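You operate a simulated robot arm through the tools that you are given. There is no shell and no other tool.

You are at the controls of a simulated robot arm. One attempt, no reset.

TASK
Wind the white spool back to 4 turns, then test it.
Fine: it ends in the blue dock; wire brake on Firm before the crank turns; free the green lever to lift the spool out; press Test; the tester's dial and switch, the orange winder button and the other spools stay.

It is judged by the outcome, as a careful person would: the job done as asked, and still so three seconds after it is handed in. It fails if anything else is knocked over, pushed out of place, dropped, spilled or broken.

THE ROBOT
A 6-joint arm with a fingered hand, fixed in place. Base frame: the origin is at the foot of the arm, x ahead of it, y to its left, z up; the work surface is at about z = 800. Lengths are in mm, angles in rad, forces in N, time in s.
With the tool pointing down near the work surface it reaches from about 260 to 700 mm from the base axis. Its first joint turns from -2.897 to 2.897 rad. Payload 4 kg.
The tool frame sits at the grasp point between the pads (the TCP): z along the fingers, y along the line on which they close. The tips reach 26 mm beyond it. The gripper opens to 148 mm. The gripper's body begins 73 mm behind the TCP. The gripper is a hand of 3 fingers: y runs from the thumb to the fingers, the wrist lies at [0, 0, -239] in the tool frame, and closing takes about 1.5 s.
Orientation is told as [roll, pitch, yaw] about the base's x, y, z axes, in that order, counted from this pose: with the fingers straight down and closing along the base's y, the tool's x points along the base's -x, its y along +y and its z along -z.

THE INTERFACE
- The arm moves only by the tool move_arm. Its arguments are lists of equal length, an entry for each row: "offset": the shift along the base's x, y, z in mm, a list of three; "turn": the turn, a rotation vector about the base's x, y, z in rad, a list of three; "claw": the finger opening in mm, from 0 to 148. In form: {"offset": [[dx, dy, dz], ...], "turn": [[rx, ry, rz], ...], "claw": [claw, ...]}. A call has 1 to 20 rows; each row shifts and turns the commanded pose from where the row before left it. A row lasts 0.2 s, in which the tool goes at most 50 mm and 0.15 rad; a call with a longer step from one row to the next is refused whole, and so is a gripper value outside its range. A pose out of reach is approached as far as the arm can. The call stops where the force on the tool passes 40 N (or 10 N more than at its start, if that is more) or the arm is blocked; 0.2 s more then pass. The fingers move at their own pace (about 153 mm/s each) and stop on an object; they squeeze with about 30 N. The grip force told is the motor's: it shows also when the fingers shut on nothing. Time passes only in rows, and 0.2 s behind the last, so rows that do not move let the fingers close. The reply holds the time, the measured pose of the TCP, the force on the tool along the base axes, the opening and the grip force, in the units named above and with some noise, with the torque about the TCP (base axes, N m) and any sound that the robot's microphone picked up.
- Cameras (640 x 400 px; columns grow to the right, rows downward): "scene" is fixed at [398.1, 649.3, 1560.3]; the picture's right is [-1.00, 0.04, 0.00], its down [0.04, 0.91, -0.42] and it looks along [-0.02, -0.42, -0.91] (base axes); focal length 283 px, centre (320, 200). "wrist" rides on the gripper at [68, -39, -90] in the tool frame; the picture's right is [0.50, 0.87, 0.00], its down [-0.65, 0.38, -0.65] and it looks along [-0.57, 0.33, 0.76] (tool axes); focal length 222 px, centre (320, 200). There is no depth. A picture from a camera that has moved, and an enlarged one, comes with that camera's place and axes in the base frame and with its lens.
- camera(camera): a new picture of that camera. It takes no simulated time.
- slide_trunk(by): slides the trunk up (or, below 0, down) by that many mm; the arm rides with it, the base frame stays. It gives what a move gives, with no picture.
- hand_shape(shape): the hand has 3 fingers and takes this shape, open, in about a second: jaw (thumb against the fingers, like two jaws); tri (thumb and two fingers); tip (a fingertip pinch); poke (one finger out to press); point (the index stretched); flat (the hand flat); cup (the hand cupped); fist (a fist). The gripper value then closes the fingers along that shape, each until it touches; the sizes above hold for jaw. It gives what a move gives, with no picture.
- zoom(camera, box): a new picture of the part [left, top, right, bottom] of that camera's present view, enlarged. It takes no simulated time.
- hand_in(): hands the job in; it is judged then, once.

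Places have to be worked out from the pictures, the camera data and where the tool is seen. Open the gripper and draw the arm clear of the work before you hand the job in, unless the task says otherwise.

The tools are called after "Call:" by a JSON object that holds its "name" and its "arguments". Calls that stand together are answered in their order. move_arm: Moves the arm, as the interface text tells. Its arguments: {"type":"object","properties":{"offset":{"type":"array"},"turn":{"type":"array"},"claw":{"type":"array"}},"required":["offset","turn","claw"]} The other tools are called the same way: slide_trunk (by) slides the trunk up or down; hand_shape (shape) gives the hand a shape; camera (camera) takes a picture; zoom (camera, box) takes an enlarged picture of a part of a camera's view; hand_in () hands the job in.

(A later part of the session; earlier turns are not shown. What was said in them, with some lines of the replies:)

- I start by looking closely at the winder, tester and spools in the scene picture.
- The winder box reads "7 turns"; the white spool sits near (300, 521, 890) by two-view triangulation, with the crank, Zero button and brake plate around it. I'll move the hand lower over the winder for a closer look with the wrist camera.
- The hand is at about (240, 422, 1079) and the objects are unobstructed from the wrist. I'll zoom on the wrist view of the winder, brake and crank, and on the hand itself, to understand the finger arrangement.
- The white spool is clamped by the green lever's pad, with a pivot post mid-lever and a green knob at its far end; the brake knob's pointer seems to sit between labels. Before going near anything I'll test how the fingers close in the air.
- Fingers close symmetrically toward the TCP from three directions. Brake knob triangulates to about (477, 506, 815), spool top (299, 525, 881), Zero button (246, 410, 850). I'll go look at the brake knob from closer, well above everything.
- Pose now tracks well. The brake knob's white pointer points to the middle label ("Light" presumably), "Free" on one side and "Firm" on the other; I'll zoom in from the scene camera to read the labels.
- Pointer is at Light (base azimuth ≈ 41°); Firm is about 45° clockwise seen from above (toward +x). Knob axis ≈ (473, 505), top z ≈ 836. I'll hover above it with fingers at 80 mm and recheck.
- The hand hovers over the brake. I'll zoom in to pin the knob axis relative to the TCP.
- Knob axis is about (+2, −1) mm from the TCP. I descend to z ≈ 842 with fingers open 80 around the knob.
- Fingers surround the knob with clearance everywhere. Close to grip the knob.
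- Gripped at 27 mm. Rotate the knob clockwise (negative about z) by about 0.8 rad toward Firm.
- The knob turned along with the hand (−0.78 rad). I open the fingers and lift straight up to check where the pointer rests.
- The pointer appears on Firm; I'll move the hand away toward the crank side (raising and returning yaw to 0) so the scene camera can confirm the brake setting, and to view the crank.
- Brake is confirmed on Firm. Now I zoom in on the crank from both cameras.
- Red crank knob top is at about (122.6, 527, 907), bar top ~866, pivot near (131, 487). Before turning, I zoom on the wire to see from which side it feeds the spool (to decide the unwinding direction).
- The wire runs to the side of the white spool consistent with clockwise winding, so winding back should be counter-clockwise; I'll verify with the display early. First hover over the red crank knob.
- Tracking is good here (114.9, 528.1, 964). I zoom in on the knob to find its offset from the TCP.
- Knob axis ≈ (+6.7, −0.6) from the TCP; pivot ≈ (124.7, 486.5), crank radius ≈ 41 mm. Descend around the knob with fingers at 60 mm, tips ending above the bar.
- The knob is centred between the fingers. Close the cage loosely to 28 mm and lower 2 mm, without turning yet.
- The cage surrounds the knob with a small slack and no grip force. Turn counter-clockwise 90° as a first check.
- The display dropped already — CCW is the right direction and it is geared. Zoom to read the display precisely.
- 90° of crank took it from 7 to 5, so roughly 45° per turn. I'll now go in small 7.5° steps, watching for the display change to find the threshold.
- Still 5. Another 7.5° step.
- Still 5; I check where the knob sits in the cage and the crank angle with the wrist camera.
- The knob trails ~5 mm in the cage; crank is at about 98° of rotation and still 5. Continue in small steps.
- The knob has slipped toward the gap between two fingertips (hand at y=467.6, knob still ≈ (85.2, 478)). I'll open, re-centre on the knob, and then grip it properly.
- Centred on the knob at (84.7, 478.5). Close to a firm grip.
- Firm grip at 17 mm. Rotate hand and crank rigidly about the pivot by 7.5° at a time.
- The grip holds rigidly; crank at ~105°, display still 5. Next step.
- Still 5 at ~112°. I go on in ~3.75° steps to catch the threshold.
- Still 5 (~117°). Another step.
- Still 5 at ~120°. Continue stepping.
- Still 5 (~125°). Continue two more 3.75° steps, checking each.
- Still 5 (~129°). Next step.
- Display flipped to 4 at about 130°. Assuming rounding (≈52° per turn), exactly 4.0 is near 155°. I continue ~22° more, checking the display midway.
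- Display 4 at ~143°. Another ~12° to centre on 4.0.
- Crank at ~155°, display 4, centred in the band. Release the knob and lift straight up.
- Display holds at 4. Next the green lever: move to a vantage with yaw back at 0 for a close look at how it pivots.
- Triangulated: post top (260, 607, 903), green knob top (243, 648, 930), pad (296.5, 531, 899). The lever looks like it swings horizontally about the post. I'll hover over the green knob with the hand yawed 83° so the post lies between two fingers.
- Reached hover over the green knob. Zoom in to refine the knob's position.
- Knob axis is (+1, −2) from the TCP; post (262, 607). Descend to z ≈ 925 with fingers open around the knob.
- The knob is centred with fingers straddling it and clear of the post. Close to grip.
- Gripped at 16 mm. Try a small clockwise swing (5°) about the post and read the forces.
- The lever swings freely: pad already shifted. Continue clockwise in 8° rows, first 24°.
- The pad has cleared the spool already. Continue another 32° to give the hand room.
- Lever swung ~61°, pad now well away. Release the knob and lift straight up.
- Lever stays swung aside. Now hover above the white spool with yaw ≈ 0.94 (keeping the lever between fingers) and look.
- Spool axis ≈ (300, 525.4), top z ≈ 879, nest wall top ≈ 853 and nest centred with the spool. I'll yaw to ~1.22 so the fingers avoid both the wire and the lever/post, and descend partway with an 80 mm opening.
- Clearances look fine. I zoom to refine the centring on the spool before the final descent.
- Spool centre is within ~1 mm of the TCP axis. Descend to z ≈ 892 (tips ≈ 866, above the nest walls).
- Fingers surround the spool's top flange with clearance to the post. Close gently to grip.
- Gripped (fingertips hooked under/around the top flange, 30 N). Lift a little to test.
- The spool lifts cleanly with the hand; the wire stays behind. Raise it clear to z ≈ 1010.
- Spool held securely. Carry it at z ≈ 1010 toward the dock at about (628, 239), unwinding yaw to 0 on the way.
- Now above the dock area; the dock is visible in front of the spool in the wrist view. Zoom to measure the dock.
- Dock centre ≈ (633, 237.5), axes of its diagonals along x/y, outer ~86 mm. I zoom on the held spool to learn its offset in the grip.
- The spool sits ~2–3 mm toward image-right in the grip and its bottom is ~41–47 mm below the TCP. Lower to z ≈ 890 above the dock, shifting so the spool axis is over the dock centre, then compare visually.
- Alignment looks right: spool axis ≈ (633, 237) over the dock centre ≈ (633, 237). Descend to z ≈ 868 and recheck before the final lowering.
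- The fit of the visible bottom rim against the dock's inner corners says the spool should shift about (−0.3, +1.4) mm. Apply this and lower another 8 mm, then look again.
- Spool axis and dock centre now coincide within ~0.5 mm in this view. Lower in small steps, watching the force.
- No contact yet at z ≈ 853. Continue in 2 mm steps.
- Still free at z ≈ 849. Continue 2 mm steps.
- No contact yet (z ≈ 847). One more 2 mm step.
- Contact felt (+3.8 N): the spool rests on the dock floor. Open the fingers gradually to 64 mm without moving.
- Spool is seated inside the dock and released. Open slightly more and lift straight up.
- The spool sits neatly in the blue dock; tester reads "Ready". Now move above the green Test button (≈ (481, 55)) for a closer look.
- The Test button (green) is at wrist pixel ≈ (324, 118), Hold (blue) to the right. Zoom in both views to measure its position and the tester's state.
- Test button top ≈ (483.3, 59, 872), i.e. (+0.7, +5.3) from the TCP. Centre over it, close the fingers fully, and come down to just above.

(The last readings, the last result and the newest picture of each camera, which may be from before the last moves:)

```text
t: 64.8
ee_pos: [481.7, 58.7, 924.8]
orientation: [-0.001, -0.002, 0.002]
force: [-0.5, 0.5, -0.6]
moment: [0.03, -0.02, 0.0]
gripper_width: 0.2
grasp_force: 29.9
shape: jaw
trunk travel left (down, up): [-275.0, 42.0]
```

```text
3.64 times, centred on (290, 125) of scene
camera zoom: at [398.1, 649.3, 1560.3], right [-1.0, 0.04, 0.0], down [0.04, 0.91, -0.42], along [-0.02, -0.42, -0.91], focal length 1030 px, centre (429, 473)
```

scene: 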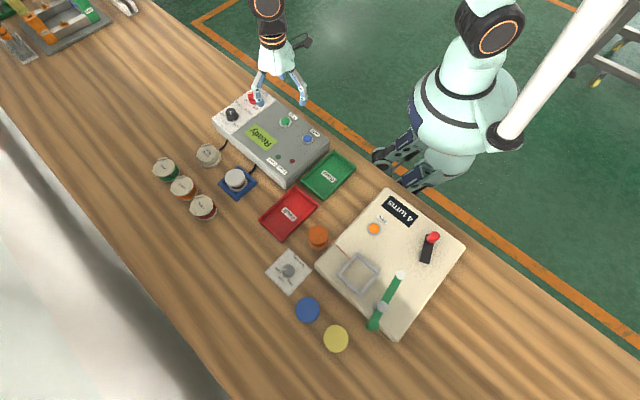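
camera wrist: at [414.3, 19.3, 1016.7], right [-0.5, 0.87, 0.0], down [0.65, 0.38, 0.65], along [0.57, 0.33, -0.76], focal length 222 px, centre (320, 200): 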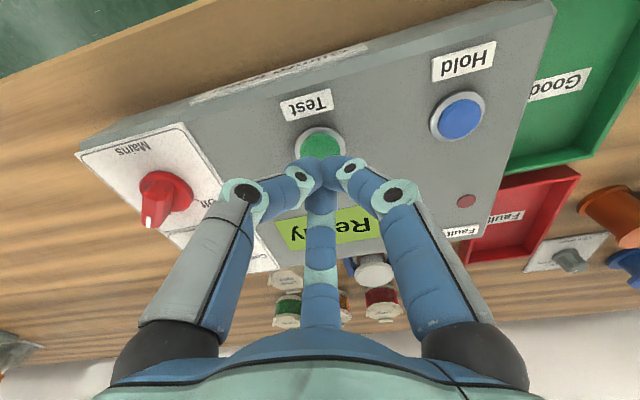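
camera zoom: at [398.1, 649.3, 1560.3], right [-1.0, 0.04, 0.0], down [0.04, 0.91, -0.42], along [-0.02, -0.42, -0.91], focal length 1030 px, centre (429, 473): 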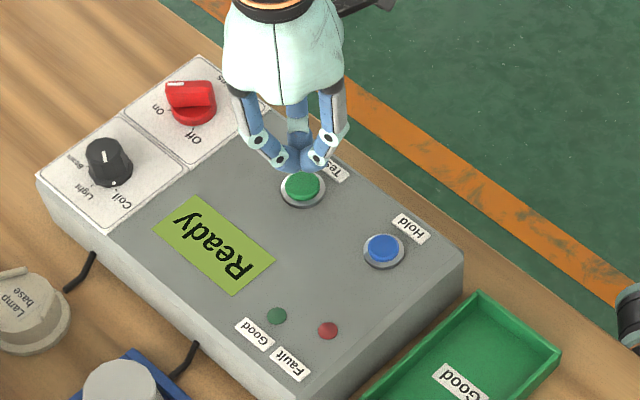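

Closed fingertips hover ~25 mm above the Test button, within ~2 mm of centre. Shift slightly and descend to just above contact.

Call:
{"name": "move_arm", "arguments": {"offset": [[-1.5, -0.4, -8], [0, 0, -8], [0, 0, -5], [0, 0, 0]], "turn": [[0, 0, 0], [0, 0, 0], [0, 0, 0], [0, 0, 0]], "claw": [0, 0, 0, 0]}}

Call:
{"name": "zoom", "arguments": {"camera": "wrist", "box": [250, 90, 390, 220]}}

Call:
{"name": "zoom", "arguments": {"camera": "scene", "box": [230, 70, 350, 180]}}

```text
t: 65.8
ee_pos: [480.8, 58.4, 902.7]
orientation: [0.0, -0.002, 0.002]
force: [-0.2, 0.0, -0.2]
moment: [-0.02, 0.0, 0.02]
gripper_width: 0.0
grasp_force: 29.8
shape: jaw
trunk travel left (down, up): [-275.0, 42.0]
```

```text
3.08 times, centred on (320, 155) of wrist
camera zoom: at [413.6, 19.1, 995.3], right [-0.5, 0.87, 0.0], down [0.65, 0.38, 0.65], along [0.57, 0.33, -0.76], focal length 684 px, centre (320, 338)
```

zoom: 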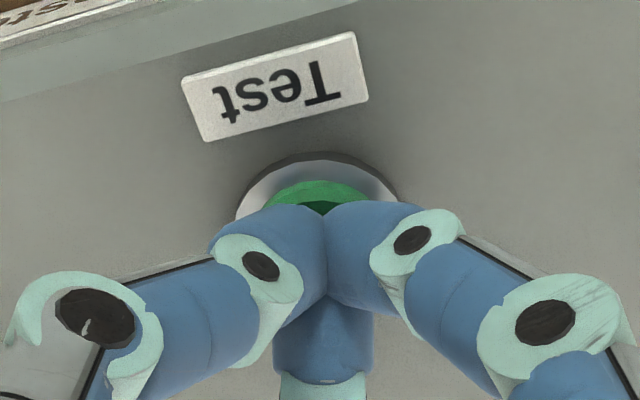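

```text
3.64 times, centred on (290, 125) of scene
camera zoom: at [398.1, 649.3, 1560.3], right [-1.0, 0.04, 0.0], down [0.04, 0.91, -0.42], along [-0.02, -0.42, -0.91], focal length 1030 px, centre (429, 473)
```

zoom: 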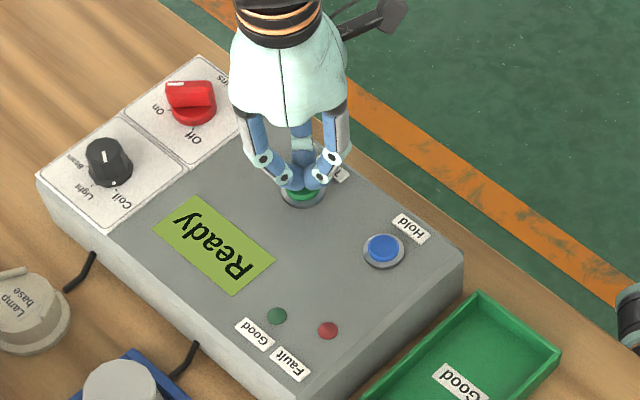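

Fingertips are just above the green Test button. Press down in small steps, watching force and the display.

Call:
{"name": "move_arm", "arguments": {"offset": [[0, 0, -2], [0, 0, -2], [0, 0, -2], [0, 0, 0]], "turn": [[0, 0, 0], [0, 0, 0], [0, 0, 0], [0, 0, 0]], "claw": [0, 0, 0, 0]}}

Call:
{"name": "zoom", "arguments": {"camera": "scene", "box": [230, 70, 350, 180]}}

```text
t: 66.8
ee_pos: [482.2, 58.3, 897.6]
orientation: [0.001, -0.002, 0.001]
force: [1.7, 1.2, 2.4]
moment: [-0.01, -0.01, 0.0]
gripper_width: 0.2
grasp_force: 30.2
shape: jaw
trunk travel left (down, up): [-275.0, 42.0]
heard: click
```

```text
3.64 times, centred on (290, 125) of scene
camera zoom: at [398.1, 649.3, 1560.3], right [-1.0, 0.04, 0.0], down [0.04, 0.91, -0.42], along [-0.02, -0.42, -0.91], focal length 1030 px, centre (429, 473)
```

zoom: 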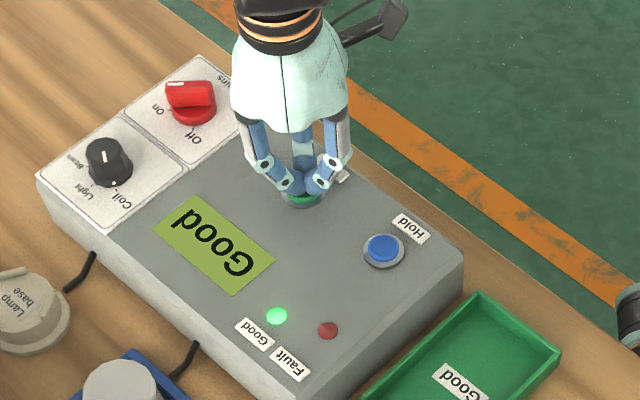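

A click was heard and the tester shows "Good" with the Good light on. Lift straight off the button.

Call:
{"name": "move_arm", "arguments": {"offset": [[0, 0, 6], [0, 0, 15], [0, 0, 30], [0, 0, 40], [0, 0, 40], [0, 0, 0]], "turn": [[0, 0, 0], [0, 0, 0], [0, 0, 0], [0, 0, 0], [0, 0, 0], [0, 0, 0]], "claw": [0, 0, 0, 20, 60, 80]}}

Call:
{"name": "camera", "arguments": {"camera": "scene"}}

Call:
{"name": "zoom", "arguments": {"camera": "scene", "box": [200, 80, 340, 210]}}

Call:
{"name": "zoom", "arguments": {"camera": "scene", "box": [290, 180, 480, 360]}}

```text
t: 68.2
ee_pos: [480.9, 57.7, 1028.7]
orientation: [0.0, 0.001, 0.001]
force: [-1.1, -0.1, 0.5]
moment: [0.01, -0.02, -0.01]
gripper_width: 79.7
grasp_force: 0.2
shape: jaw
trunk travel left (down, up): [-275.0, 42.0]
```

```text
taken
```

scene: 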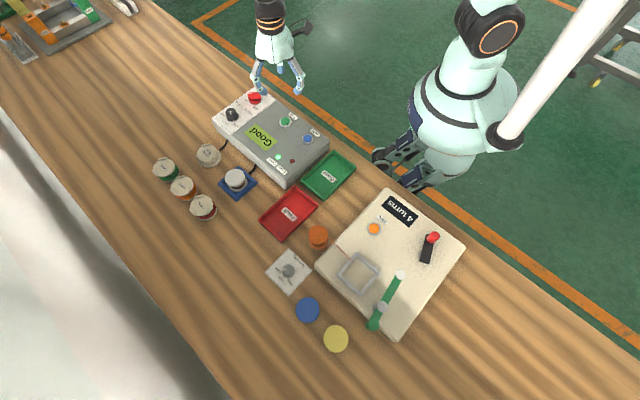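

```text
3.08 times, centred on (270, 145) of scene
camera zoom: at [398.1, 649.3, 1560.3], right [-1.0, 0.04, 0.0], down [0.04, 0.91, -0.42], along [-0.02, -0.42, -0.91], focal length 871 px, centre (474, 369)
```

zoom: 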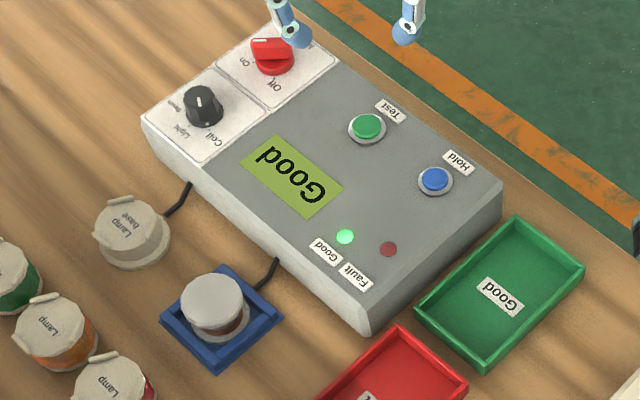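

```text
2.22 times, centred on (385, 270) of scene
camera zoom: at [398.1, 649.3, 1560.3], right [-1.0, 0.04, 0.0], down [0.04, 0.91, -0.42], along [-0.02, -0.42, -0.91], focal length 629 px, centre (176, 44)
```

zoom: 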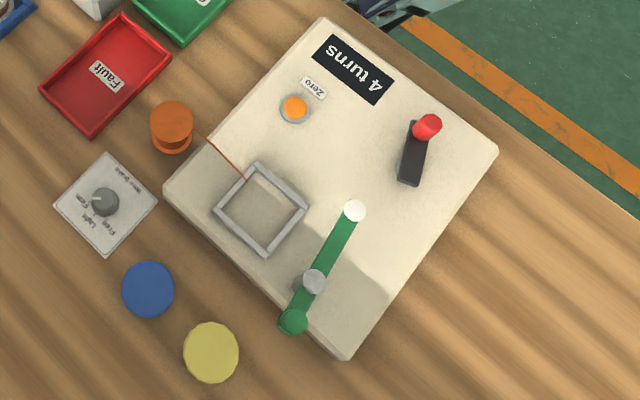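

All as required: tester "Good", spool in the dock, winder at "4 turns", brake on Firm, other items in place. Raise the open hand clear of the work.

Call:
{"name": "move_arm", "arguments": {"offset": [[-8, 0, 35], [-8, 0, 35], [-8, 0, 35], [-8, 0, 35], [0, 0, 0], [0, 0, 0], [0, 0, 0], [0, 0, 0]], "turn": [[0, 0, 0], [0, 0, 0], [0, 0, 0], [0, 0, 0], [0, 0, 0], [0, 0, 0], [0, 0, 0], [0, 0, 0]], "claw": [100, 130, 148, 148, 148, 148, 148, 148]}}

Call:
{"name": "camera", "arguments": {"camera": "scene"}}

Call:
{"name": "zoom", "arguments": {"camera": "scene", "box": [200, 80, 340, 210]}}

```text
t: 70.0
ee_pos: [449.0, 59.3, 1168.4]
orientation: [0.0, -0.001, 0.002]
force: [0.6, -0.6, 0.1]
moment: [0.01, 0.03, 0.03]
gripper_width: 147.9
grasp_force: 0.1
shape: jaw
trunk travel left (down, up): [-275.0, 42.0]
```

```text
taken
```

scene: 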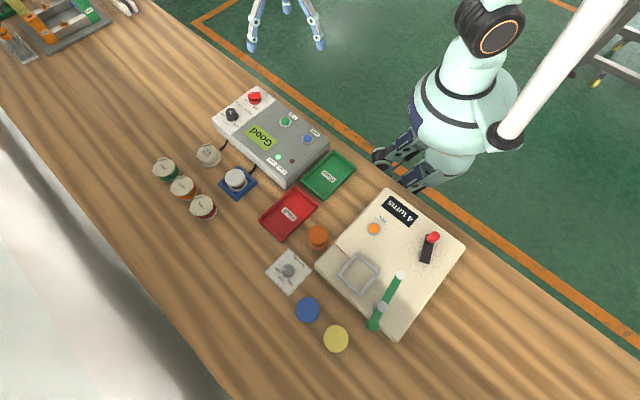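

```text
3.08 times, centred on (270, 145) of scene
camera zoom: at [398.1, 649.3, 1560.3], right [-1.0, 0.04, 0.0], down [0.04, 0.91, -0.42], along [-0.02, -0.42, -0.91], focal length 871 px, centre (474, 369)
```

zoom: 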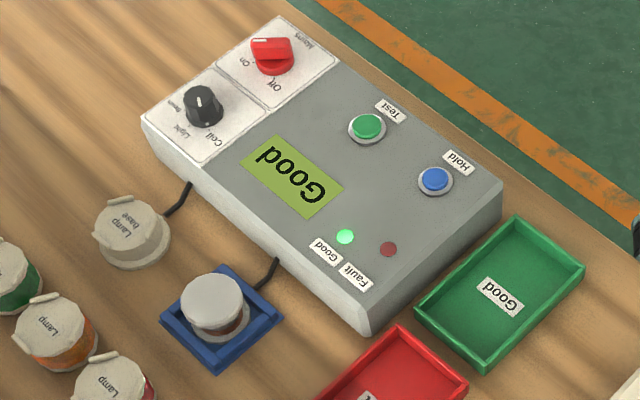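

The hand is open and well clear. The tester shows "Good", the white spool rests in the blue dock, and everything else is in place. I hand in the job.

Call:
{"name": "hand_in", "arguments": {}}

```text
The job is handed in.
```

The white spool is wound back to 4 turns, sits in the blue dock, and the tester shows "Good" with its light on. I've handed the job in; no verdict has come back yet.

- **Brake:** I set the wire brake to Firm before turning the crank.
- **Winding:** I turned the crank counter-clockwise until the winder changed from 7 to 4. I went a little past the change so it isn't sitting on the edge. I judged that point by rounding, since the display shows only whole turns.
- **Lever:** I swung the green lever about 61° clear of the spool before lifting it out. It is still swung aside.
- **Crank slip:** Partway through the turn, the loosely held crank knob slipped in the fingers. I re-gripped it and finished the turn.
- **Test:** I pressed Test once and heard the click.

I did not touch the tester's dial and switch, the Zero button, or the other spools. In the last pictures nothing was knocked over or moved, and the arm was open and clear of the work.
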